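You operate a simulated robot arm through the tools that you are given. There is no shell and no other tool. Be economical: measure what you need, move in short steps, check, and stop when the job is done.

Carry out the task below with a simulated robot arm. There is one attempt and no reset: what you move stays moved.

## Task
Take the red pot and leave it on the top of the grey bench. Fetch the green pot labelled "WAX" from the long table and stand it on top of the clips box. Stack the pot labelled "grease" from the third shelf from the bottom of the blue rack on top of the pot that says "paste". Fetch the red sign from the bench and set it on the second shelf from the bottom of the blue rack. Put the green sign from the bench in the black tray there. Open the bench drawer, take the green cap from the blue tray and leave it on the top shelf of the blue rack and shut the drawer again. Any order will do. Set down upright: green pot, red sign, green sign.

The check looks at the end state, three seconds after you hand in, the way a careful person would. Anything else that was tipped, shoved, dropped, spilled or broken makes it a failure. A push-on lid holds only when it is set on centred and level and pressed home; a screw cap is set on level and turned clockwise until tight.

## Robot
A 7-joint arm with a three-finger gripper on a trunk, on a base that drives. Base frame: it is fixed to the floor where the robot stands at the start and does not move with it; the origin is under the middle of the robot, x ahead of it, y to its left, z up; the surface under the hand at the start is at about z = 0.86. Lengths are in m, angles in degrees, forces in N, time in s.
With the tool pointing down near the work surface it reaches from about 0.1 to 0.88 m from the robot's upright axis, wherever it stands. Its first joint turns from -166.0 to 166.0 degrees. Places, roughly: bench drawer [0.5, -0.5, 0.8]; black tray (20x20x5 cm) [0.9, -0.5, 0.9]; brown pot, pink pot, purple pot [-1.75, -1.25, 1]; clips box [-1.75, 0.5, 0.75]; green cap (4x4x4 cm) [0.6, -0.4, 0.7]; green pot [-1.75, 0.5, 0.75]; green sign [0.75, -0.5, 1]; red pot [0.5, 0, 1]; red sign [0.5, -1.5, 1]; second shelf of the blue rack [-2, -1.3, 0.6]; top of the grey bench [0.7, 1.5, 0.9]; top shelf of the blue rack [-2, -1.3, 1.4]. Payload 2.94 kg.
Tool frame: the origin (TCP) lies between the finger pads and is the grasp point; the fingertips stand 0.03 m ahead of it; z points along the fingers, y is the line along which they close. The gripper opens to 0.132 m. The gripper's body begins 0.107 m behind the TCP.
Orientation is told as [roll, pitch, yaw] about the base's x, y, z axes, in that order, counted from this pose: with the fingers straight down and closing along the base's y, the tool's x points along the base's -x, its y along +y and its z along -z.

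## Interface
- The arm moves only by the tool move_arm. Its argument "commands" is a list of rows, each a list of 3 entries, a list of its own where there are three numbers: the shift along the base's x, y, z in units of 100 mm (1.0 is 100 mm), then the turn, a rotation vector about the base's x, y, z in units of 180 degrees (1.0 is 180 degrees), then the opening, from 0 (shut) to 1 (fully open). In form: [[[x, y, z], [rx, ry, rz], fingers], ...]. A call has 1 to 8 rows; each row is the pose to reach, as a shift and turn from the pose commanded when the call began. A call with a number of a shift or a turn outside -1 to 1 is refused whole. Each row takes 0.2 s and may step no farther than 0.05 m and 8.6 degrees from the row before; otherwise, or with a gripper value out of range, the whole call is refused. A pose out of reach is approached as far as the arm can. The call stops where the force on the tool passes 40 N (or 10 N more than at its start, if that is more) or the arm is blocked; 0.2 s more then pass. Each finger halts on what it meets, pressing with about 33 N; the grip force reading is that of the motor and also rises with nothing between the fingers. The clock runs only during rows and for 0.2 s after the last one: add rows that repeat a pose to give the fingers time. It gives the time, the measured TCP pose, the force on the tool (base axes), the opening and the grip force at its end, in the units of the frame above (readings bear some noise), with the torque about the TCP (base axes, N m) and any sound that the robot's microphone picked up.
- Cameras (640 x 400 px; columns grow to the right, rows downward): "scene" is now at [0.0413, 0.1824, 1.7961]; the picture's right is [-0.25, -0.97, 0.00], its down [-0.83, 0.22, -0.51] and it looks along [0.49, -0.13, -0.86] (base axes); focal length 268 px, centre (320, 200). "wrist" rides on the gripper at [0.072, 0.003, -0.144] in the tool frame; the picture's right is [-0.04, 1.00, 0.00], its down [-0.88, -0.04, -0.48] and it looks along [-0.48, -0.02, 0.88] (tool axes); focal length 256 px, centre (320, 200). There is no depth. A picture from a camera that has moved, and an enlarged one, comes with that camera's place and axes in the base frame and with its lens. The place of the scene camera against the robot may be out by one fixed shift of up to 0.025 m in any direction.
- grab_frame(camera): a new picture of that camera. No time passes.
- move_column(by): slides the trunk up (or, below 0, down) by that many m; the arm and the scene camera ride with it, the base frame stays. It gives what a move gives, with no picture.
- steer(legs): drives the robot by 1 to 6 legs, each [ahead, left, turn to the left] in m, m and degrees, along the robot's own axes; the way and the turn of a leg run together, so that a leg with both is an arc; at most 1.5 m and 180 degrees a leg. The arm and the cameras ride along, it lands a little off, and it stops where it bumps. It gives what a move gives.
- head_to(pan, tilt): turns the head with the scene camera to pan (to the left, within 143 degrees either way) and tilt (down, from -29 to 69), counted from straight ahead of the robot. It gives what a move gives.
- zoom(camera, box): a new picture of the part [left, top, right, bottom] of that camera's present view, enlarged. No time passes.
- job_done(): hands the job in; it is judged then, once.

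Work in short steps. Places have to be worked out from the pictures, the camera data and where the tool is seen: move nearer, look again, correct. Check each grasp and each placing, and mend what went wrong. You have 207 turns and 180 pictures in all, those below and enlarged ones among them. Open the gripper and draw the arm clear of the work before you hand the job in, unless the task says otherwise; then end with one line.

The tools are called after "Request:" as name(argument=value, ...) on one line, values as JSON. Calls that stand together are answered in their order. move_arm: Moves the arm, as the interface text tells. Its arguments: {"type":"object","properties":{"commands":{"type":"array"}},"required":["commands"]} The other tools are called the same way: move_column (by) slides the trunk up or down; steer (legs) drives the base; head_to (pan, tilt) turns the head that bears the scene camera; grab_frame (camera) takes a picture; zoom (camera, box) takes an enlarged picture of a part of a camera's view; job_done () hands the job in.

At the start:

```text
time: 0.0
eef_pos: [0.4312, -0.2488, 1.1102]
tool_rot: [0.0, 0.0, 0.0]
wrist_force: [0.2, -0.3, 0.0]
moment: [-0.01, -0.02, 0.03]
finger_gap: 0.1321
gripper_force: 0.0
trunk travel left (down, up): [-0.325, 0.215]
robot x, y, heading: [0.0005, 0.0018, 0.2]
head pan, tilt: [-14.7, 59.2]
```

scene: 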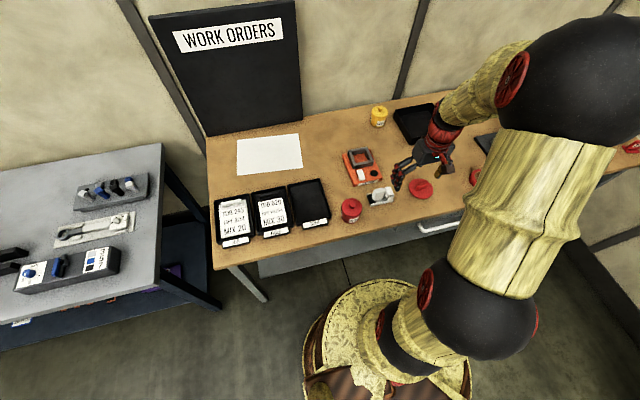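
wrist: 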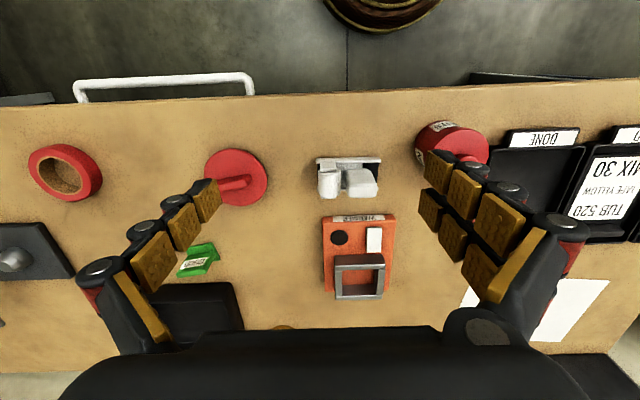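

The bench is ahead with the red pot visible; I'll look around with the head to locate the rest.

Request:
zoom(camera="scene", box=[320, 80, 640, 280])

Request:
head_to(pan=-60, tilt=40)

Request:
grab_frame(camera="scene")

Request:
head_to(pan=50, tilt=40)

Request:
grab_frame(camera="scene")

Request:
head_to(pan=135, tilt=30)

Request:
grab_frame(camera="scene")

Request:
head_to(pan=-140, tilt=20)

Request:
grab_frame(camera="scene")

```text
2.00 times, centred on (480, 180) of scene
camera zoom: at [0.0413, 0.1824, 1.7961], right [-0.25, -0.97, 0.0], down [-0.83, 0.22, -0.51], along [0.49, -0.13, -0.86], focal length 535 px, centre (0, 240)
```

zoom: 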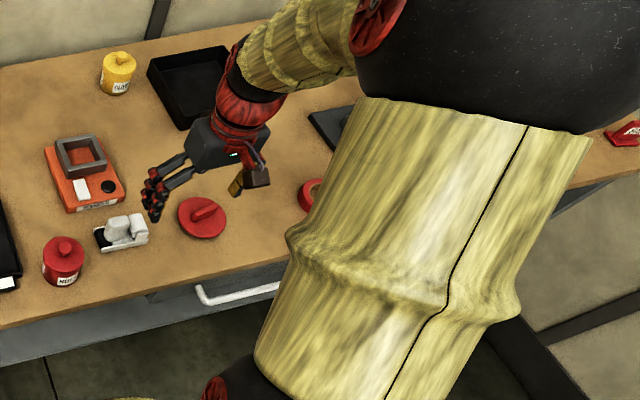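

```text
time: 1.1
eef_pos: [0.4319, -0.2475, 1.1098]
tool_rot: [0.1, 0.0, 0.0]
wrist_force: [-0.7, -0.9, 0.6]
moment: [-0.01, 0.0, -0.02]
finger_gap: 0.1321
gripper_force: 0.1
trunk travel left (down, up): [-0.325, 0.215]
robot x, y, heading: [0.0027, 0.0003, 0.1]
head pan, tilt: [-60.0, 40.0]
```

```text
176 pictures are left
camera scene: at [0.0185, 0.1259, 1.8219], right [-0.87, -0.5, 0.0], down [-0.32, 0.56, -0.77], along [0.38, -0.66, -0.64], focal length 268 px, centre (320, 200)
```

scene: 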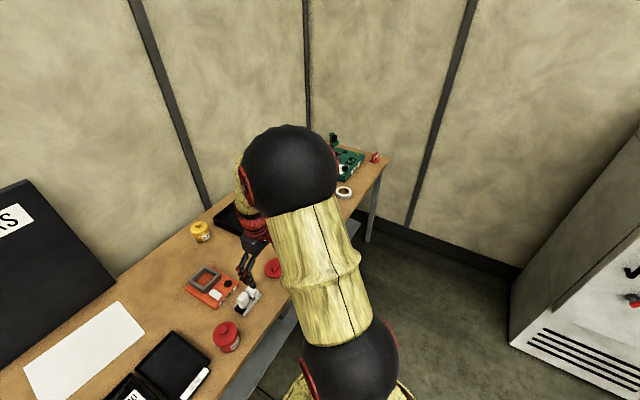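

```text
time: 3.0
eef_pos: [0.4318, -0.2477, 1.1104]
tool_rot: [0.0, 0.0, 0.0]
wrist_force: [-0.3, -0.7, 0.2]
moment: [0.02, 0.02, 0.0]
finger_gap: 0.1321
gripper_force: 0.0
trunk travel left (down, up): [-0.325, 0.215]
robot x, y, heading: [0.0004, -0.0011, 0.1]
head pan, tilt: [50.0, 40.0]
```

```text
175 pictures are left
camera scene: at [0.0307, 0.2646, 1.822], right [0.77, -0.64, 0.0], down [-0.41, -0.49, -0.77], along [0.49, 0.59, -0.64], focal length 268 px, centre (320, 200)
```

scene: 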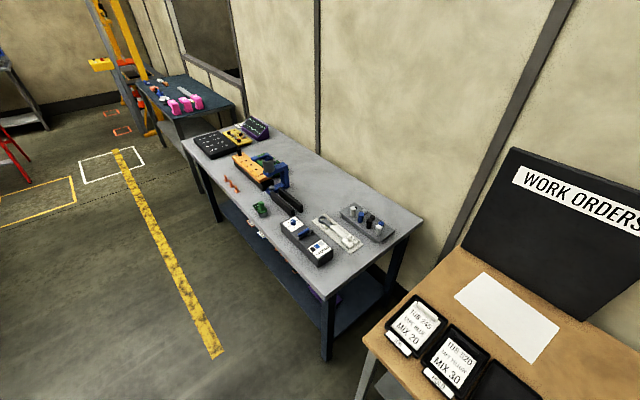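

```text
time: 4.6
eef_pos: [0.4318, -0.2477, 1.1105]
tool_rot: [0.0, 0.1, 0.0]
wrist_force: [0.1, 0.2, 0.0]
moment: [0.0, -0.02, -0.02]
finger_gap: 0.1322
gripper_force: 0.0
trunk travel left (down, up): [-0.325, 0.215]
robot x, y, heading: [-0.0011, 0.0013, -0.1]
head pan, tilt: [135.0, 30.0]
```

```text
174 pictures are left
camera scene: at [-0.0879, 0.2635, 1.8373], right [0.71, 0.71, 0.0], down [0.35, -0.35, -0.87], along [-0.61, 0.61, -0.5], focal length 268 px, centre (320, 200)
```

scene: 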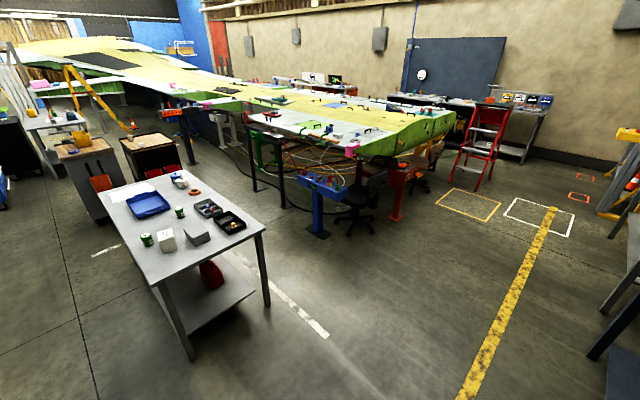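

```text
time: 8.4
eef_pos: [0.4313, -0.2464, 1.1101]
tool_rot: [0.0, -0.1, 0.0]
wrist_force: [-0.7, -0.5, 0.4]
moment: [0.04, 0.03, -0.01]
finger_gap: 0.1316
gripper_force: 0.1
trunk travel left (down, up): [-0.325, 0.215]
robot x, y, heading: [-0.0035, -0.0003, -0.1]
head pan, tilt: [-140.0, 20.0]
```

```text
173 pictures are left
camera scene: at [-0.0954, 0.1396, 1.8534], right [-0.64, 0.77, 0.0], down [0.26, 0.22, -0.94], along [-0.72, -0.6, -0.34], focal length 268 px, centre (320, 200)
```

scene: 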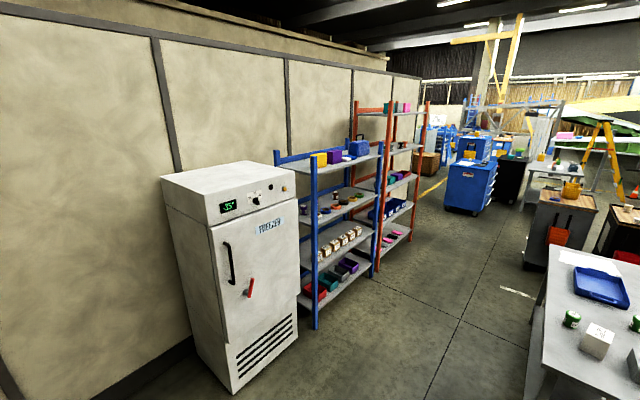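

The layout is clear. First the red pot: a closer look with the wrist camera to find its exact place.

Request:
zoom(camera="wrist", box=[380, 80, 560, 200])

Request:
zoom(camera="wrist", box=[0, 60, 320, 340])

Request:
head_to(pan=-14.7, tilt=59.2)

Request:
move_arm(commands=[[[0, 0.45, 0], [0, 0, 0], 1], [[0, 0.9, 0], [0, 0, 0], 1]])

Request:
grab_frame(camera="wrist")

```text
3.33 times, centred on (470, 140) of wrist
camera zoom: at [0.3591, -0.244, 1.2555], right [0.04, 1.0, 0.0], down [0.88, -0.04, 0.48], along [0.48, -0.02, -0.88], focal length 853 px, centre (-180, 400)
```

zoom: 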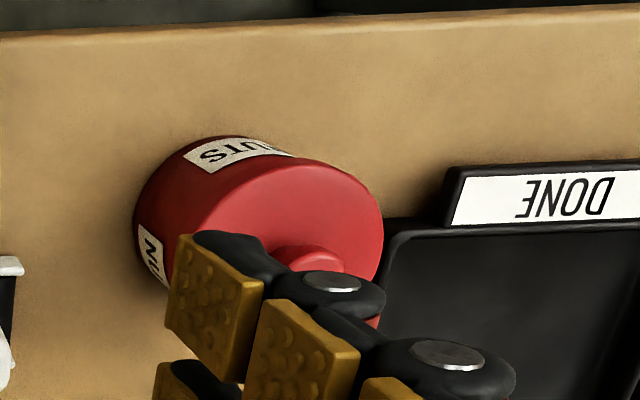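

```text
1.43 times, centred on (160, 200) of wrist
camera zoom: at [0.3591, -0.244, 1.2555], right [0.04, 1.0, 0.0], down [0.88, -0.04, 0.48], along [0.48, -0.02, -0.88], focal length 366 px, centre (549, 200)
```

zoom: 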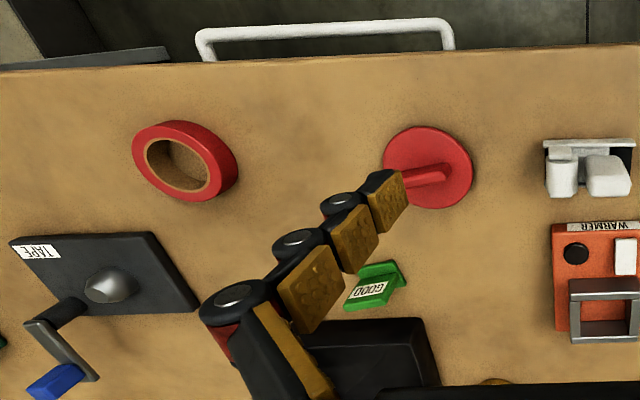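

```text
time: 10.5
eef_pos: [0.432, -0.2475, 1.111]
tool_rot: [0.0, 0.1, 0.0]
wrist_force: [0.4, 0.1, -0.4]
moment: [-0.04, 0.02, 0.0]
finger_gap: 0.1321
gripper_force: 0.0
trunk travel left (down, up): [-0.325, 0.215]
robot x, y, heading: [0.0004, -0.0002, -0.1]
head pan, tilt: [-14.7, 59.2]
```

```text
time: 11.1
eef_pos: [0.4304, -0.1556, 1.1094]
tool_rot: [0.0, -0.1, 0.0]
wrist_force: [0.3, 0.1, 0.4]
moment: [-0.03, 0.0, 0.0]
finger_gap: 0.132
gripper_force: 0.1
trunk travel left (down, up): [-0.325, 0.215]
robot x, y, heading: [0.0016, 0.0027, -0.1]
head pan, tilt: [-14.7, 59.2]
```

```text
170 pictures are left
camera wrist: at [0.3587, -0.1515, 1.2548], right [0.04, 1.0, 0.0], down [0.88, -0.04, 0.47], along [0.47, -0.02, -0.88], focal length 256 px, centre (320, 200)
```

wrist: 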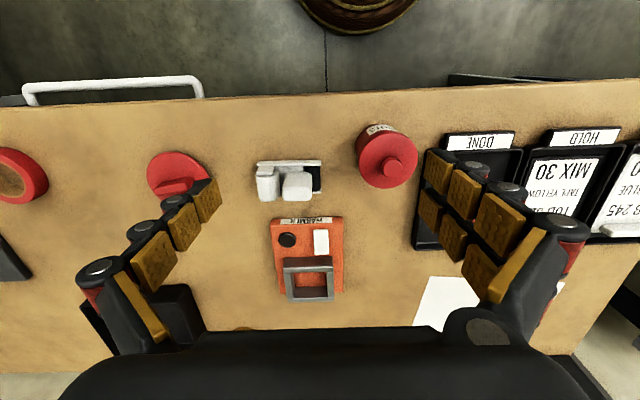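

Pot judged at about (0.478, -0.064). I move above it with the gripper partly closed, and check.

Request:
move_arm(commands=[[[0.2, 0.4, 0], [0, 0, 0], 0.8], [[0.47, 0.8, 0], [0, 0, 0], 0.78], [[0.47, 0.92, -0.3], [0, 0, 0], 0.78], [[0.47, 0.92, -0.7], [0, 0, 0], 0.78], [[0.47, 0.92, -0.7], [0, 0, 0], 0.78]])

Request:
grab_frame(camera="wrist")

Request:
grab_frame(camera="scene")

```text
time: 12.3
eef_pos: [0.4793, -0.0645, 1.0392]
tool_rot: [0.0, 0.0, 0.0]
wrist_force: [0.8, 0.7, 0.1]
moment: [-0.05, -0.03, 0.0]
finger_gap: 0.1028
gripper_force: 0.0
trunk travel left (down, up): [-0.325, 0.215]
robot x, y, heading: [-0.0011, -0.0004, 0.1]
head pan, tilt: [-14.7, 59.2]
```

```text
169 pictures are left
camera wrist: at [0.4064, -0.0618, 1.1841], right [0.04, 1.0, 0.0], down [0.88, -0.04, 0.48], along [0.48, -0.02, -0.88], focal length 256 px, centre (320, 200)
```

wrist: 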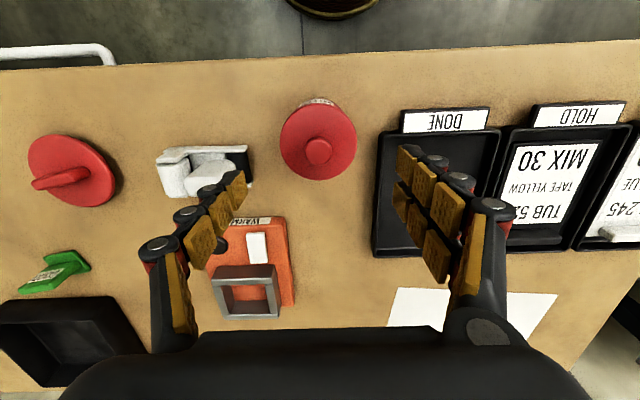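

```text
168 pictures are left
camera scene: at [0.0413, 0.1825, 1.7962], right [-0.25, -0.97, 0.0], down [-0.83, 0.22, -0.51], along [0.49, -0.13, -0.86], focal length 268 px, centre (320, 200)
```

scene: 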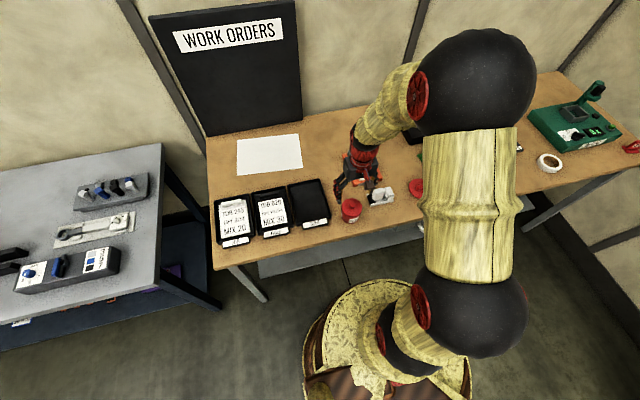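

Lateral alignment is good; forward offset is uncertain by about 1 cm. I go lower and look again.

Request:
move_arm(commands=[[[0.05, 0, -0.4], [0, 0, 0], 0.78], [[0.07, 0, -0.75], [0, 0, 0], 0.78]])

Request:
grab_frame(camera="wrist")

Request:
zoom(camera="scene", box=[290, 140, 450, 240])

```text
time: 12.9
eef_pos: [0.4872, -0.0658, 0.9631]
tool_rot: [-0.1, 0.0, 0.0]
wrist_force: [0.2, 0.7, 0.7]
moment: [-0.04, 0.04, -0.02]
finger_gap: 0.1029
gripper_force: 0.2
trunk travel left (down, up): [-0.325, 0.215]
robot x, y, heading: [-0.0009, 0.0012, 0.0]
head pan, tilt: [-14.7, 59.2]
```

```text
167 pictures are left
camera wrist: at [0.4154, -0.0624, 1.1082], right [0.04, 1.0, 0.0], down [0.88, -0.04, 0.48], along [0.48, -0.02, -0.88], focal length 256 px, centre (320, 200)
```

wrist: 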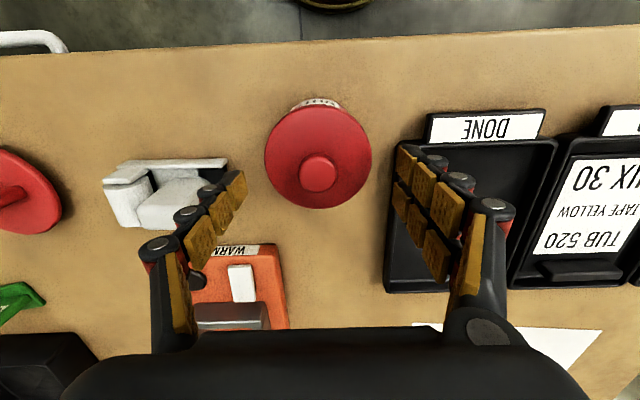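

```text
4.00 times, centred on (370, 190) of scene
camera zoom: at [0.042, 0.1824, 1.7961], right [-0.25, -0.97, 0.0], down [-0.83, 0.22, -0.51], along [0.49, -0.13, -0.86], focal length 1070 px, centre (120, 240)
```

zoom: 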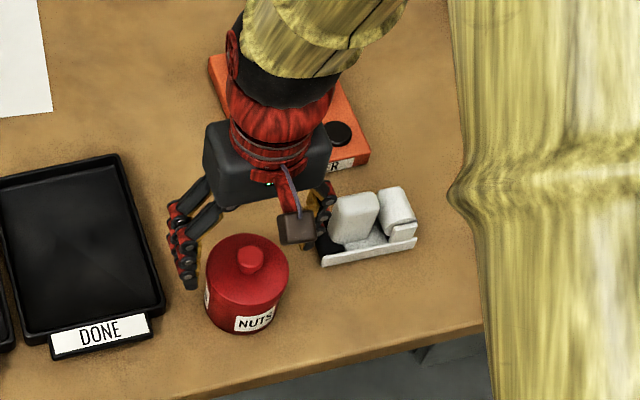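

Pot centre ≈ (0.479, -0.066), lid top ≈ 0.934. I go down to TCP z 0.90 and close.

Request:
move_arm(commands=[[[-0.08, 0, -0.3], [0, 0, 0], 0.78], [[-0.08, 0, -0.63], [0, 0, 0], 0.78], [[-0.08, 0, -0.63], [0, 0, 0], 0.3], [[-0.08, 0, -0.63], [0, 0, 0], 0.3], [[-0.08, 0, -0.63], [0, 0, 0], 0.3], [[-0.08, 0, -0.63], [0, 0, 0], 0.3]])

Request:
grab_frame(camera="wrist")

```text
time: 14.3
eef_pos: [0.4782, -0.0658, 0.9013]
tool_rot: [-0.1, -0.1, 0.0]
wrist_force: [0.6, -0.4, -0.2]
moment: [0.05, 0.02, 0.0]
finger_gap: 0.0733
gripper_force: 33.2
trunk travel left (down, up): [-0.325, 0.215]
robot x, y, heading: [0.0003, 0.0012, 0.2]
head pan, tilt: [-14.7, 59.2]
heard: snap
```

```text
165 pictures are left
camera wrist: at [0.4061, -0.0615, 1.0476], right [0.04, 1.0, 0.0], down [0.88, -0.04, 0.48], along [0.47, -0.02, -0.88], focal length 256 px, centre (320, 200)
```

wrist: 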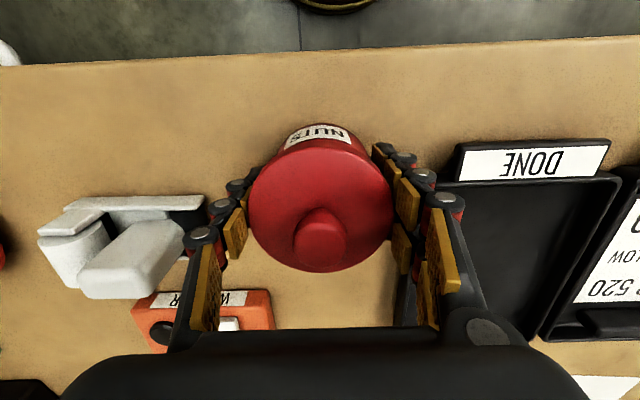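

Gripped (gap 0.073). Lift by 0.1+ and check.

Request:
move_arm(commands=[[[0, 0, 0.3], [0, 0, 0], 0.3], [[0, 0, 0.7], [0, 0, 0], 0.3], [[0, 0, 1], [0, 0, 0], 0.3]])

Request:
grab_frame(camera="wrist")

Request:
head_to(pan=60, tilt=50)

Request:
grab_frame(camera="scene")

```text
time: 15.1
eef_pos: [0.4777, -0.0648, 1.0032]
tool_rot: [0.0, 0.1, 0.0]
wrist_force: [-0.1, -0.7, -0.8]
moment: [0.03, 0.0, -0.05]
finger_gap: 0.073
gripper_force: 32.6
trunk travel left (down, up): [-0.325, 0.215]
robot x, y, heading: [0.0005, -0.0004, 0.1]
head pan, tilt: [-14.7, 59.2]
```

```text
164 pictures are left
camera wrist: at [0.4054, -0.0614, 1.1479], right [0.04, 1.0, 0.0], down [0.88, -0.04, 0.47], along [0.47, -0.02, -0.88], focal length 256 px, centre (320, 200)
```

wrist: 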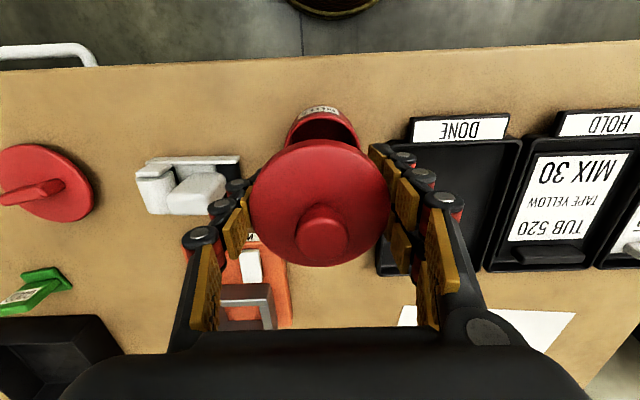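

```text
time: 16.5
eef_pos: [0.4785, -0.0658, 1.0019]
tool_rot: [0.0, 0.0, 0.0]
wrist_force: [0.2, 0.9, -1.4]
moment: [0.01, 0.03, -0.05]
finger_gap: 0.0732
gripper_force: 33.2
trunk travel left (down, up): [-0.325, 0.215]
robot x, y, heading: [-0.0011, -0.0022, -0.0]
head pan, tilt: [60.0, 50.0]
```

```text
163 pictures are left
camera scene: at [0.0146, 0.2663, 1.8078], right [0.87, -0.5, 0.0], down [-0.38, -0.66, -0.64], along [0.32, 0.56, -0.77], focal length 268 px, centre (320, 200)
```

scene: 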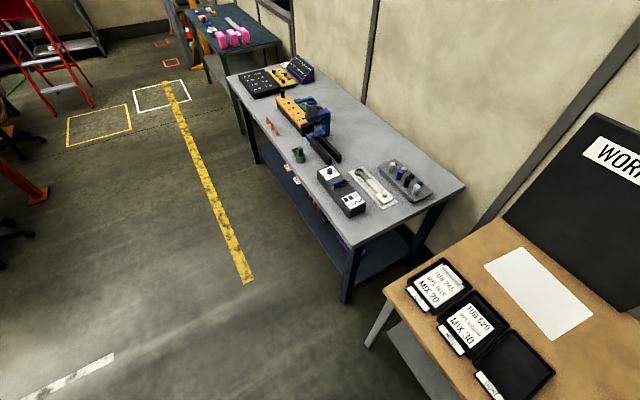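

The lid came off in the fingers; the pot body stays open on the bench. I look closely at both before setting the lid back.

Request:
head_to(pan=-14.7, tilt=59.2)

Request:
zoom(camera="scene", box=[310, 150, 406, 230])

Request:
zoom(camera="wrist", box=[230, 80, 410, 280])

```text
time: 18.0
eef_pos: [0.4787, -0.0647, 1.0016]
tool_rot: [0.0, 0.0, -0.1]
wrist_force: [0.6, 0.4, -0.4]
moment: [0.01, -0.01, 0.0]
finger_gap: 0.0732
gripper_force: 32.9
trunk travel left (down, up): [-0.325, 0.215]
robot x, y, heading: [-0.0002, -0.0006, -0.2]
head pan, tilt: [-14.7, 59.2]
```

```text
5.00 times, centred on (358, 190) of scene
camera zoom: at [0.0414, 0.1826, 1.7962], right [-0.25, -0.97, 0.0], down [-0.83, 0.22, -0.51], along [0.5, -0.13, -0.86], focal length 1338 px, centre (130, 250)
```

zoom: 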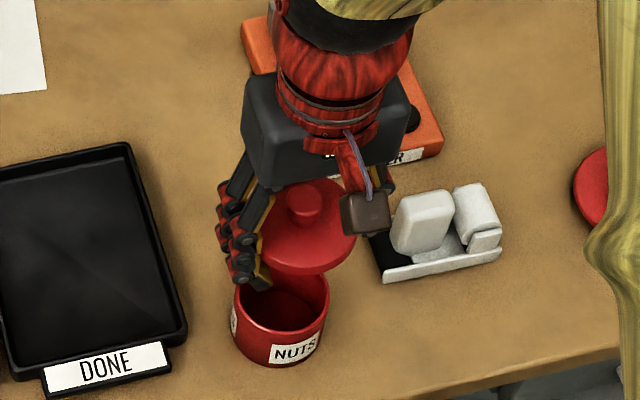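

```text
2.00 times, centred on (320, 180) of wrist
camera zoom: at [0.4061, -0.0615, 1.1474], right [0.04, 1.0, 0.0], down [0.88, -0.04, 0.48], along [0.47, -0.02, -0.88], focal length 512 px, centre (320, 240)
```

zoom: 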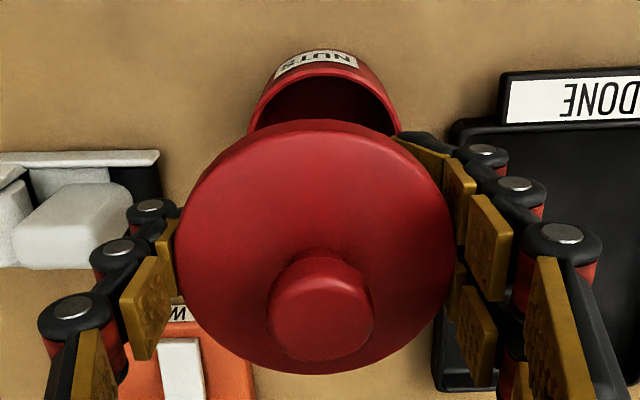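

The pot body is empty and in place below. I lower the lid straight back to where it came from and press slightly beyond.

Request:
move_arm(commands=[[[0, 0, -0.4], [0, 0, 0], 0.3], [[0, 0, -0.8], [0, 0, 0], 0.3], [[0, 0, -0.95], [0, 0, 0], 0.3], [[0, 0, -1.0], [0, 0, 0], 0.3]])

Request:
grab_frame(camera="wrist")

```text
time: 18.6
eef_pos: [0.4823, -0.0652, 0.9389]
tool_rot: [0.0, -0.1, 0.1]
wrist_force: [-1.4, 3.5, 8.0]
moment: [0.35, 0.08, 0.05]
finger_gap: 0.0731
gripper_force: 32.8
trunk travel left (down, up): [-0.325, 0.215]
robot x, y, heading: [0.0015, 0.0035, 0.1]
head pan, tilt: [-14.7, 59.2]
stopped in row 2: the force on the tool passed its limit at 50 N (the readings are from after the stop); the commanded pose is now the measured one
```

```text
160 pictures are left
camera wrist: at [0.4084, -0.0602, 1.0831], right [0.04, 1.0, 0.0], down [0.88, -0.04, 0.48], along [0.48, -0.02, -0.88], focal length 256 px, centre (320, 200)
```

wrist: 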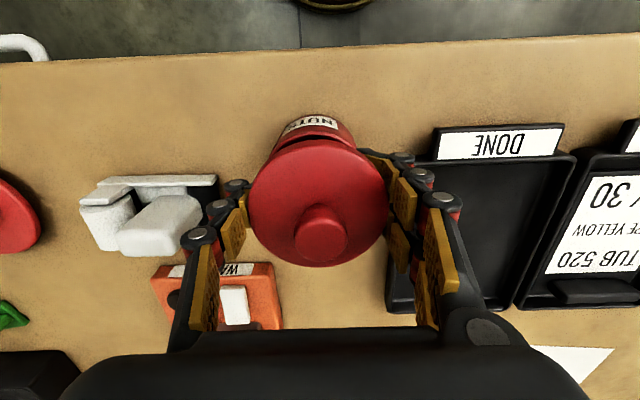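

Contact at z 0.939, likely the +y fingertip on the pot rim (pot sits slightly to +y). Look from the scene camera before correcting.

Request:
move_arm(commands=[[[0, 0, 0.15], [0, 0, 0], 0.3]])

Request:
zoom(camera="scene", box=[318, 165, 390, 225])

Request:
zoom(camera="wrist", box=[230, 80, 410, 280])

```text
time: 19.0
eef_pos: [0.4805, -0.0635, 0.9542]
tool_rot: [0.0, -0.2, 0.0]
wrist_force: [0.1, -0.1, -0.1]
moment: [-0.01, -0.01, 0.01]
finger_gap: 0.073
gripper_force: 33.0
trunk travel left (down, up): [-0.325, 0.215]
robot x, y, heading: [-0.0017, 0.0007, 0.1]
head pan, tilt: [-14.7, 59.2]
```

```text
6.67 times, centred on (354, 195) of scene
camera zoom: at [0.0412, 0.1825, 1.7961], right [-0.25, -0.97, 0.0], down [-0.83, 0.22, -0.51], along [0.5, -0.13, -0.86], focal length 1784 px, centre (93, 233)
```

zoom: 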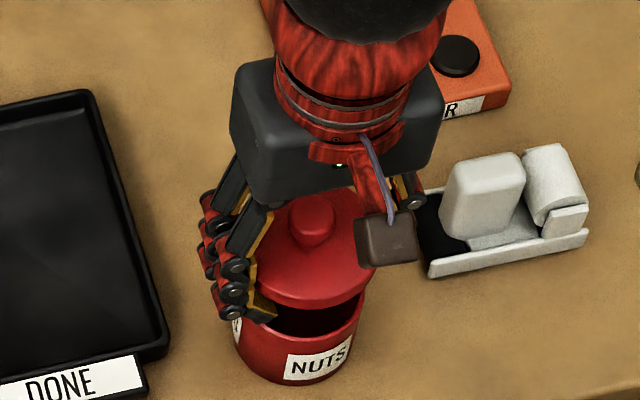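

```text
2.00 times, centred on (320, 180) of wrist
camera zoom: at [0.4075, -0.0602, 1.0983], right [0.04, 1.0, 0.0], down [0.88, -0.04, 0.48], along [0.48, -0.02, -0.88], focal length 512 px, centre (320, 240)
```

zoom: 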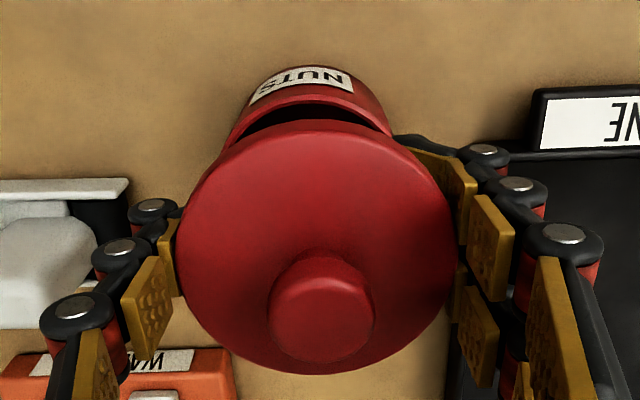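

Estimates put the pot body about 7 mm further out in x and ~2 mm to +y of the lid. I shift so and descend in fine steps.

Request:
move_arm(commands=[[[0.07, 0.02, 0], [0, 0, 0], 0.3], [[0.07, 0.02, -0.08], [0, 0, 0], 0.3], [[0.07, 0.02, -0.14], [0, 0, 0], 0.3], [[0.07, 0.02, -0.18], [0, 0, 0], 0.3], [[0.07, 0.02, -0.22], [0, 0, 0], 0.3], [[0.07, 0.02, -0.26], [0, 0, 0], 0.3], [[0.07, 0.02, -0.3], [0, 0, 0], 0.3]])

Request:
zoom(camera="wrist", box=[230, 80, 410, 280])

```text
time: 20.6
eef_pos: [0.4883, -0.0639, 0.9231]
tool_rot: [-0.1, -0.3, 0.0]
wrist_force: [-4.5, 5.3, 12.4]
moment: [-0.04, 0.09, -0.01]
finger_gap: 0.0742
gripper_force: 32.7
trunk travel left (down, up): [-0.325, 0.215]
robot x, y, heading: [-0.0003, 0.0004, 0.2]
head pan, tilt: [-14.7, 59.2]
```

```text
2.00 times, centred on (320, 180) of wrist
camera zoom: at [0.4147, -0.0583, 1.0682], right [0.04, 1.0, 0.0], down [0.88, -0.04, 0.48], along [0.48, -0.02, -0.88], focal length 512 px, centre (320, 240)
```

zoom: 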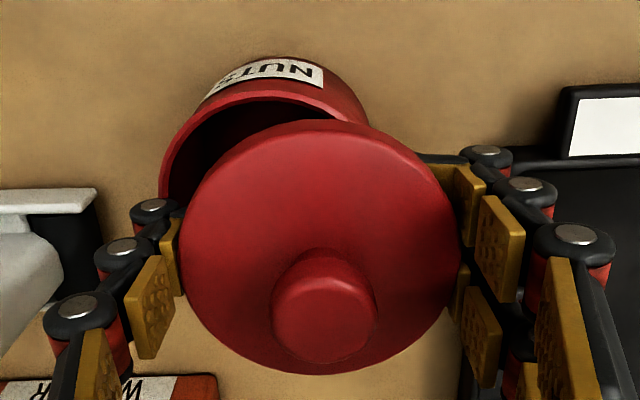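

The pot body seems shifted to -y with a finger perhaps inside it. I lift straight up and look again.

Request:
move_arm(commands=[[[0, 0, 0.2], [0, 0, 0], 0.3], [[0, 0, 0.5], [0, 0, 0], 0.3], [[-0.2, 0, 1.0], [0, 0, 0], 0.3]])

Request:
grab_frame(camera="wrist")

Request:
zoom(camera="scene", box=[318, 165, 390, 225])

```text
refused: row 3 steps farther than a row can; nothing moved
```

```text
156 pictures are left
camera wrist: at [0.4147, -0.0583, 1.0682], right [0.04, 1.0, 0.0], down [0.88, -0.04, 0.48], along [0.48, -0.02, -0.88], focal length 256 px, centre (320, 200)
```

wrist: 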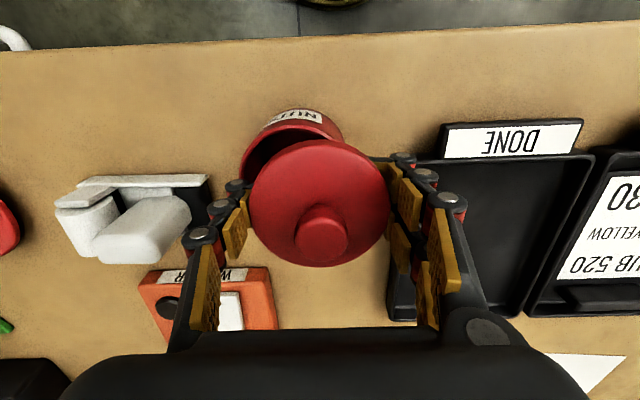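

```text
6.67 times, centred on (354, 195) of scene
camera zoom: at [0.0402, 0.183, 1.7962], right [-0.25, -0.97, 0.0], down [-0.83, 0.22, -0.51], along [0.5, -0.13, -0.86], focal length 1784 px, centre (93, 233)
```

zoom: 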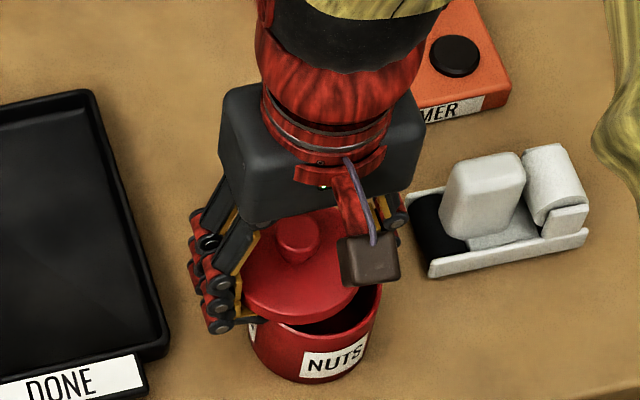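

I lift clear to see the pot properly; then I'll rest the lid offset in x on the rim (more finger clearance) and regrip it by its knob.

Request:
move_arm(commands=[[[0, 0, 0.2], [0, 0, 0], 0.3], [[0, 0, 0.5], [0, 0, 0], 0.3], [[0.2, 0, 0.6], [0, 0, 0], 0.3], [[0.5, 0, 0.6], [0, 0, 0], 0.3]])

Request:
grab_frame(camera="wrist")

Request:
zoom(camera="scene", box=[318, 165, 390, 225])

```text
time: 21.6
eef_pos: [0.5383, -0.061, 0.9829]
tool_rot: [0.0, -0.1, 0.0]
wrist_force: [0.1, -0.7, 0.2]
moment: [-0.01, 0.06, 0.01]
finger_gap: 0.0731
gripper_force: 33.1
trunk travel left (down, up): [-0.325, 0.215]
robot x, y, heading: [-0.0008, -0.0024, -0.1]
head pan, tilt: [-14.7, 59.2]
```

```text
154 pictures are left
camera wrist: at [0.4656, -0.058, 1.1282], right [0.04, 1.0, 0.0], down [0.88, -0.04, 0.48], along [0.48, -0.02, -0.88], focal length 256 px, centre (320, 200)
```

wrist: 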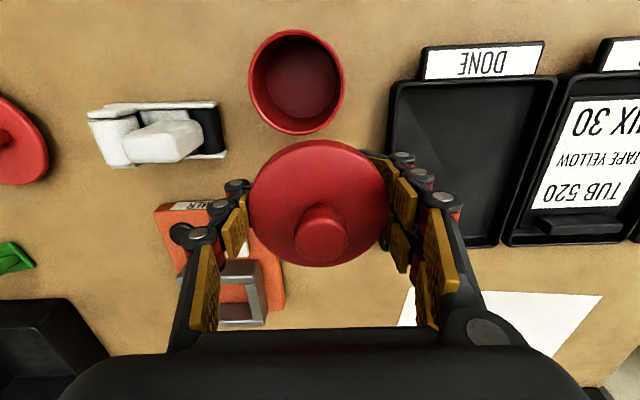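

```text
6.67 times, centred on (354, 195) of scene
camera zoom: at [0.0424, 0.1825, 1.7961], right [-0.25, -0.97, 0.0], down [-0.83, 0.22, -0.51], along [0.49, -0.13, -0.86], focal length 1784 px, centre (93, 233)
```

zoom: 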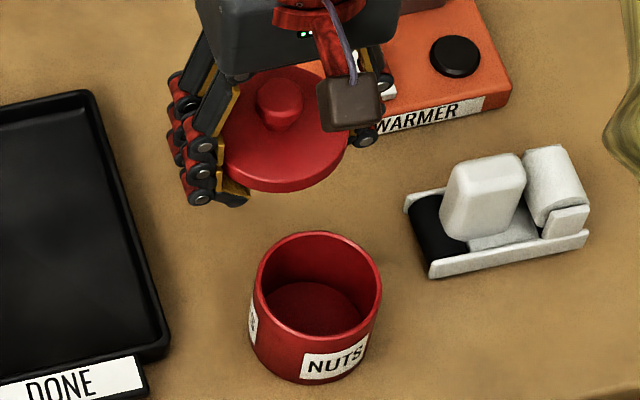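

Now the pot is seen clearly: body centre ≈ (0.478, -0.076), rim z ≈ 0.917. I go to x 0.503 (25 mm offset), same y, and lower the lid onto the rim.

Request:
move_arm(commands=[[[-0.35, -0.14, 0], [0, 0, 0], 0.3], [[-0.35, -0.14, -0.3], [0, 0, 0], 0.3], [[-0.35, -0.14, -0.5], [0, 0, 0], 0.3], [[-0.35, -0.14, -0.6], [0, 0, 0], 0.3], [[-0.35, -0.14, -0.68], [0, 0, 0], 0.3]])

Request:
grab_frame(camera="wrist")

Request:
zoom(camera="scene", box=[318, 165, 390, 225])

```text
time: 22.8
eef_pos: [0.5037, -0.0775, 0.9171]
tool_rot: [0.0, -0.5, 0.0]
wrist_force: [-2.3, -9.4, 36.0]
moment: [-0.39, 0.21, -0.02]
finger_gap: 0.0803
gripper_force: 33.4
trunk travel left (down, up): [-0.325, 0.215]
robot x, y, heading: [0.0007, -0.0012, -0.0]
head pan, tilt: [-14.7, 59.2]
```

```text
152 pictures are left
camera wrist: at [0.4306, -0.0742, 1.0619], right [0.04, 1.0, 0.0], down [0.87, -0.04, 0.48], along [0.48, -0.02, -0.88], focal length 256 px, centre (320, 200)
```

wrist: 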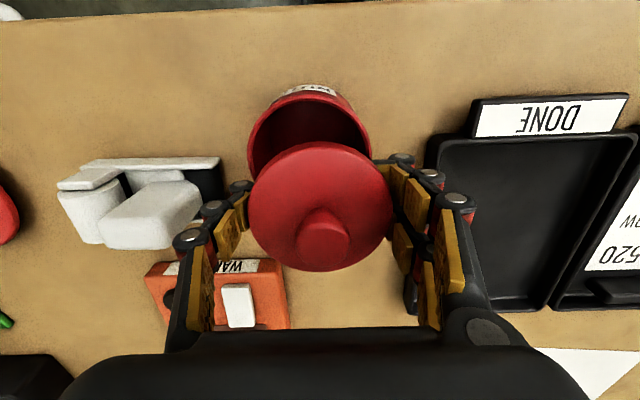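

```text
6.67 times, centred on (354, 195) of scene
camera zoom: at [0.0398, 0.1816, 1.7966], right [-0.25, -0.97, 0.0], down [-0.83, 0.22, -0.51], along [0.5, -0.13, -0.86], focal length 1784 px, centre (93, 233)
```

zoom: 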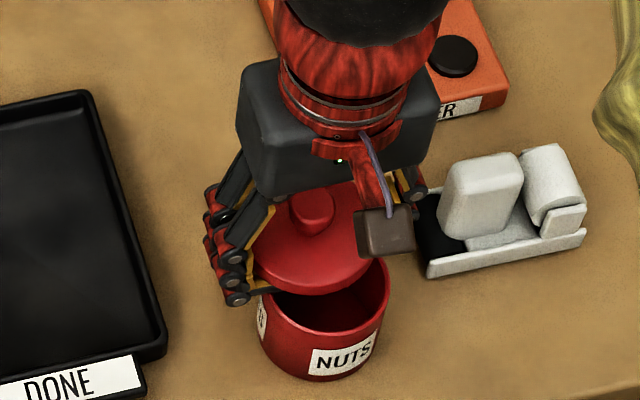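

The fingers now seem to straddle the rim, with the lid ~1.5 cm above it. I open slightly so that the lid settles onto the rim between the fingers.

Request:
move_arm(commands=[[[0, -0.03, 0.02], [0, 0, 0], 0.62], [[0, -0.05, -0.05], [0, 0, 0], 0.64], [[0, -0.05, -0.1], [0, 0, 0], 0.66], [[0, -0.05, -0.1], [0, 0, 0], 0.68]])

Request:
grab_frame(camera="wrist")

Request:
zoom(camera="scene", box=[318, 165, 390, 225])

```text
time: 23.8
eef_pos: [0.5028, -0.0787, 0.9067]
tool_rot: [-0.1, -0.5, 0.0]
wrist_force: [-0.6, 12.0, 32.9]
moment: [0.08, 0.45, -0.27]
finger_gap: 0.0915
gripper_force: 33.1
trunk travel left (down, up): [-0.325, 0.215]
robot x, y, heading: [0.0017, -0.0016, -0.4]
head pan, tilt: [-14.7, 59.2]
```

```text
150 pictures are left
camera wrist: at [0.4302, -0.0758, 1.0513], right [0.04, 1.0, 0.0], down [0.88, -0.04, 0.48], along [0.48, -0.02, -0.88], focal length 256 px, centre (320, 200)
```

wrist: 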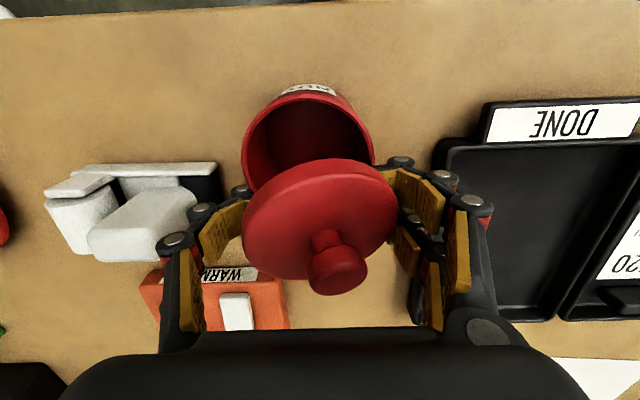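

```text
6.67 times, centred on (354, 195) of scene
camera zoom: at [0.0391, 0.1843, 1.7962], right [-0.25, -0.97, 0.0], down [-0.83, 0.22, -0.51], along [0.5, -0.13, -0.86], focal length 1784 px, centre (93, 233)
```

zoom: 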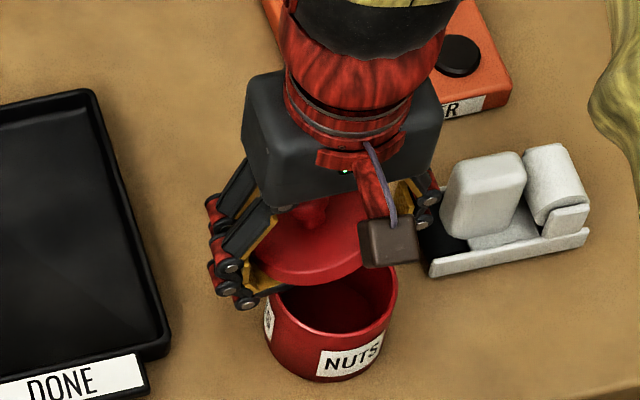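

The lid looks cocked between the fingers. I zoom for detail before doing anything more.

Request:
zoom(camera="wrist", box=[190, 70, 450, 310])

Request:
zoom(camera="scene", box=[336, 185, 386, 225])

```text
1.67 times, centred on (320, 190) of wrist
camera zoom: at [0.4302, -0.0758, 1.0513], right [0.04, 1.0, 0.0], down [0.88, -0.04, 0.48], along [0.48, -0.02, -0.88], focal length 427 px, centre (320, 217)
```

zoom: 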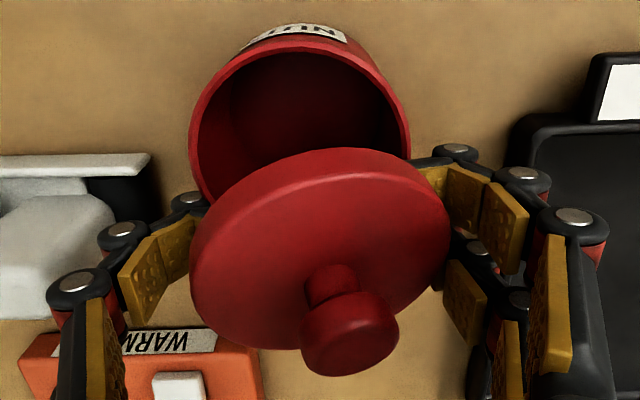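

```text
10.00 times, centred on (361, 205) of scene
camera zoom: at [0.0391, 0.1843, 1.7962], right [-0.25, -0.97, 0.0], down [-0.83, 0.22, -0.51], along [0.5, -0.13, -0.86], focal length 2676 px, centre (-90, 150)
```

zoom: 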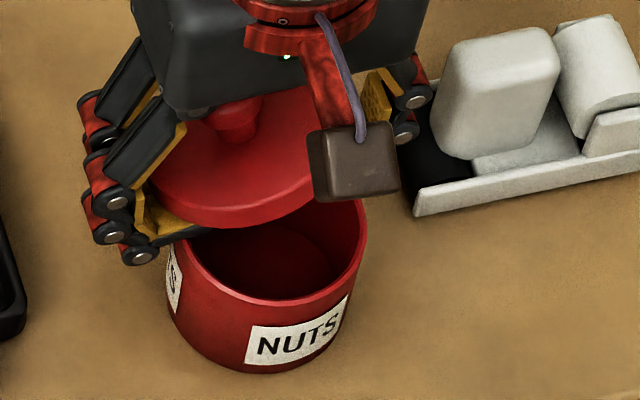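

The fingers are jointed and curl under the lid, so the tips catch the rim. I close lightly to hold the lid, lift a little, shift over the pot and look.

Request:
move_arm(commands=[[[0, 0, 0.05], [0, 0, 0], 0.5], [[0, 0, 0.1], [0, 0, 0], 0.4], [[0, 0, 0.2], [0, 0, 0], 0.4], [[0, 0, 0.35], [0, 0, 0], 0.4]])

Request:
grab_frame(camera="wrist")

Request:
zoom(camera="scene", box=[330, 170, 394, 220])

```text
time: 24.8
eef_pos: [0.5023, -0.081, 0.9392]
tool_rot: [0.0, -0.1, 0.1]
wrist_force: [-0.2, -0.5, -0.7]
moment: [0.02, -0.03, -0.01]
finger_gap: 0.0728
gripper_force: 33.3
trunk travel left (down, up): [-0.325, 0.215]
robot x, y, heading: [-0.0018, -0.0, -0.1]
head pan, tilt: [-14.7, 59.2]
```

```text
146 pictures are left
camera wrist: at [0.4291, -0.0775, 1.0843], right [0.04, 1.0, 0.0], down [0.88, -0.04, 0.48], along [0.48, -0.02, -0.88], focal length 256 px, centre (320, 200)
```

wrist: 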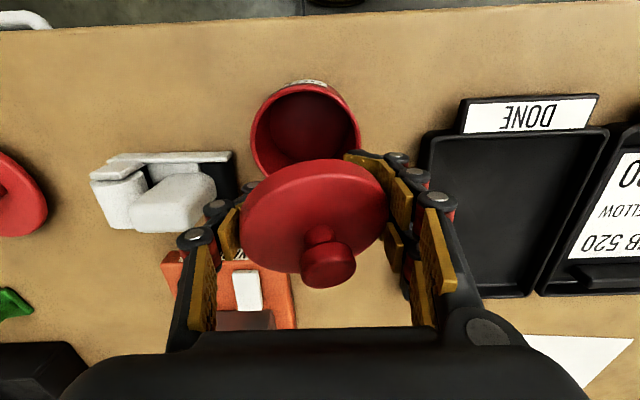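

```text
8.00 times, centred on (362, 195) of scene
camera zoom: at [0.0416, 0.1822, 1.7961], right [-0.25, -0.97, 0.0], down [-0.83, 0.22, -0.51], along [0.49, -0.13, -0.86], focal length 2141 px, centre (-16, 240)
```

zoom: 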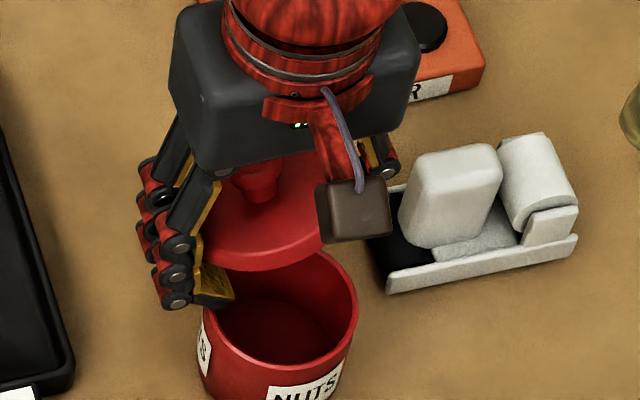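

Lid is held, tilted ~8°. I raise a bit, pitch the hand ~-10° to level it, and centre it over the pot (body ≈ (0.479, -0.087)).

Request:
move_arm(commands=[[[0, 0, 0.2], [0, 0, 0], 0.4], [[-0.06, -0.03, 0.2], [0, -0.03, 0], 0.4], [[-0.13, -0.03, 0.2], [0, -0.0556, 0], 0.4], [[-0.13, -0.03, 0.17], [0, -0.0556, 0], 0.4]])

Request:
grab_frame(camera="wrist")

Request:
zoom(camera="scene", box=[330, 170, 394, 220])

```text
time: 25.8
eef_pos: [0.4896, -0.0849, 0.9567]
tool_rot: [0.0, -10.3, 0.1]
wrist_force: [-1.4, -0.6, 0.2]
moment: [-0.03, -0.05, 0.01]
finger_gap: 0.0718
gripper_force: 32.7
trunk travel left (down, up): [-0.325, 0.215]
robot x, y, heading: [0.0016, 0.0038, -0.0]
head pan, tilt: [-14.7, 59.2]
```

```text
144 pictures are left
camera wrist: at [0.3927, -0.0807, 1.0865], right [0.04, 1.0, 0.01], down [0.78, -0.04, 0.62], along [0.62, -0.02, -0.78], focal length 256 px, centre (320, 200)
```

wrist: 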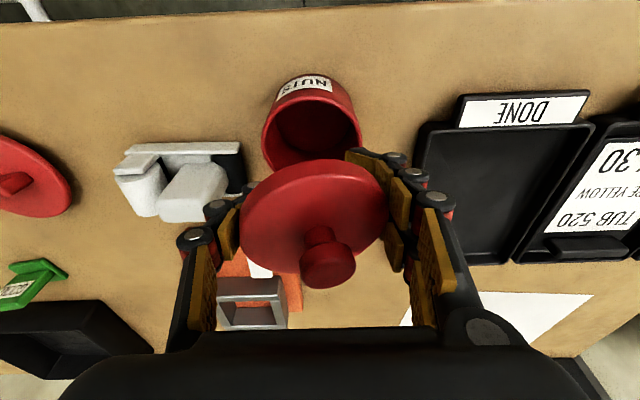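

```text
8.00 times, centred on (362, 195) of scene
camera zoom: at [0.0416, 0.1825, 1.7961], right [-0.25, -0.97, 0.0], down [-0.83, 0.22, -0.51], along [0.5, -0.13, -0.86], focal length 2141 px, centre (-16, 240)
```

zoom: 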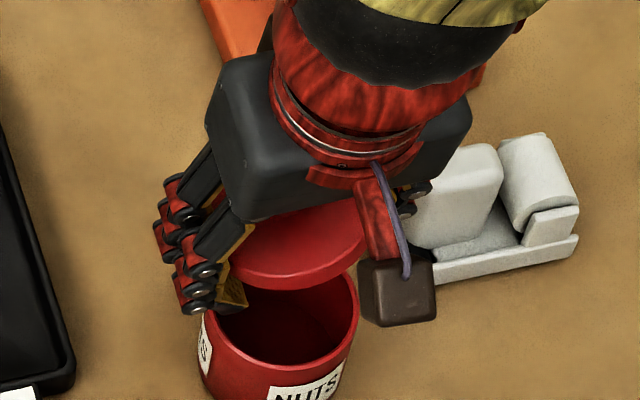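

Lid is level and centred over the pot. I lower till the tips are just over the rim and open so the lid settles down onto it.

Request:
move_arm(commands=[[[0, 0, -0.08], [0, 0, 0], 0.4], [[0, 0, -0.08], [0, 0, 0], 0.58], [[0, 0, -0.1], [0, 0, 0], 0.62], [[0, 0, -0.15], [0, 0, 0], 0.7]])

Request:
grab_frame(camera="wrist")

Request:
zoom(camera="scene", box=[330, 170, 394, 220])

```text
time: 26.8
eef_pos: [0.489, -0.0833, 0.9416]
tool_rot: [0.1, -10.2, 0.1]
wrist_force: [0.2, 0.4, 0.6]
moment: [-0.02, 0.0, -0.01]
finger_gap: 0.0945
gripper_force: 0.2
trunk travel left (down, up): [-0.325, 0.215]
robot x, y, heading: [-0.0004, -0.0021, -0.2]
head pan, tilt: [-14.7, 59.2]
```

```text
142 pictures are left
camera wrist: at [0.3932, -0.0805, 1.0718], right [0.04, 1.0, 0.01], down [0.78, -0.04, 0.62], along [0.62, -0.02, -0.78], focal length 256 px, centre (320, 200)
```

wrist: 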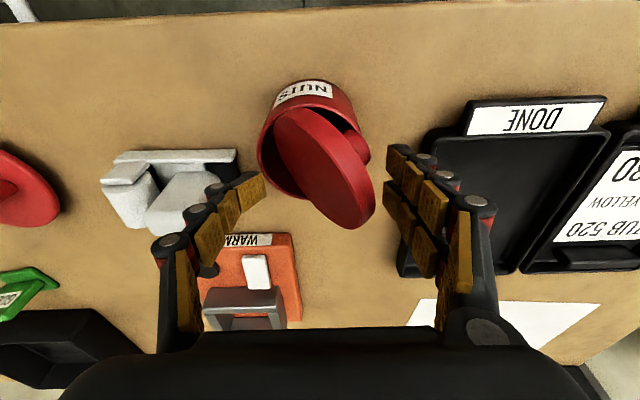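

```text
8.00 times, centred on (362, 195) of scene
camera zoom: at [0.0417, 0.1825, 1.7961], right [-0.25, -0.97, 0.0], down [-0.83, 0.22, -0.51], along [0.49, -0.13, -0.86], focal length 2141 px, centre (-16, 240)
```

zoom: 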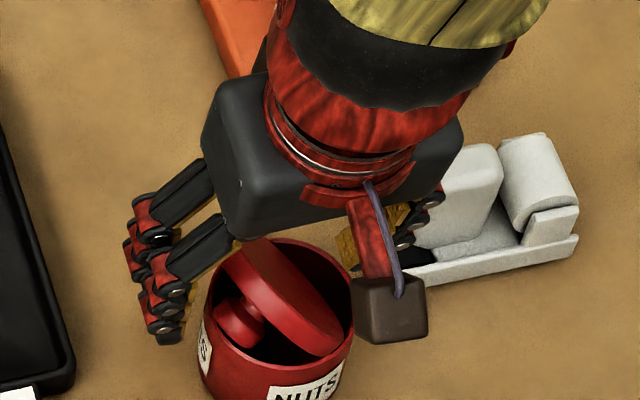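

The lid tipped into the pot mouth, leaning. I retreat upward and look closely to plan a knob grasp.

Request:
move_arm(commands=[[[-0.1, 0, 0.45], [0, 0.03, 0], 0.9], [[-0.3, 0, 0.85], [0, 0.0556, 0], 0.9]])

Request:
zoom(camera="wrist", box=[220, 60, 420, 260])

Request:
zoom(camera="scene", box=[330, 170, 394, 220])

```text
time: 27.4
eef_pos: [0.4575, -0.083, 1.0266]
tool_rot: [0.0, -0.1, 0.0]
wrist_force: [-0.8, 0.7, -0.7]
moment: [-0.03, -0.03, 0.0]
finger_gap: 0.1194
gripper_force: 0.6
trunk travel left (down, up): [-0.325, 0.215]
robot x, y, heading: [0.0001, -0.0016, -0.3]
head pan, tilt: [-14.7, 59.2]
```

```text
2.00 times, centred on (320, 160) of wrist
camera zoom: at [0.3855, -0.0792, 1.171], right [0.04, 1.0, 0.0], down [0.88, -0.04, 0.48], along [0.48, -0.02, -0.88], focal length 512 px, centre (320, 280)
```

zoom: 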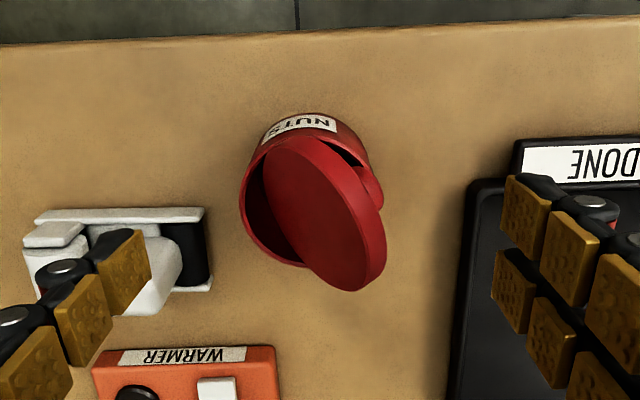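

```text
8.00 times, centred on (362, 195) of scene
camera zoom: at [0.0407, 0.1827, 1.7962], right [-0.25, -0.97, 0.0], down [-0.83, 0.22, -0.51], along [0.5, -0.13, -0.86], focal length 2141 px, centre (-16, 240)
```

zoom: 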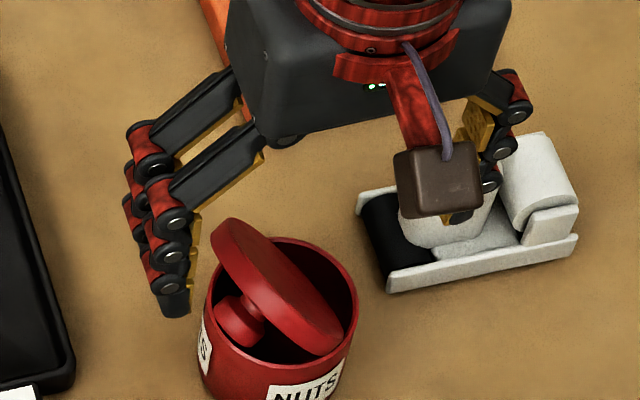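

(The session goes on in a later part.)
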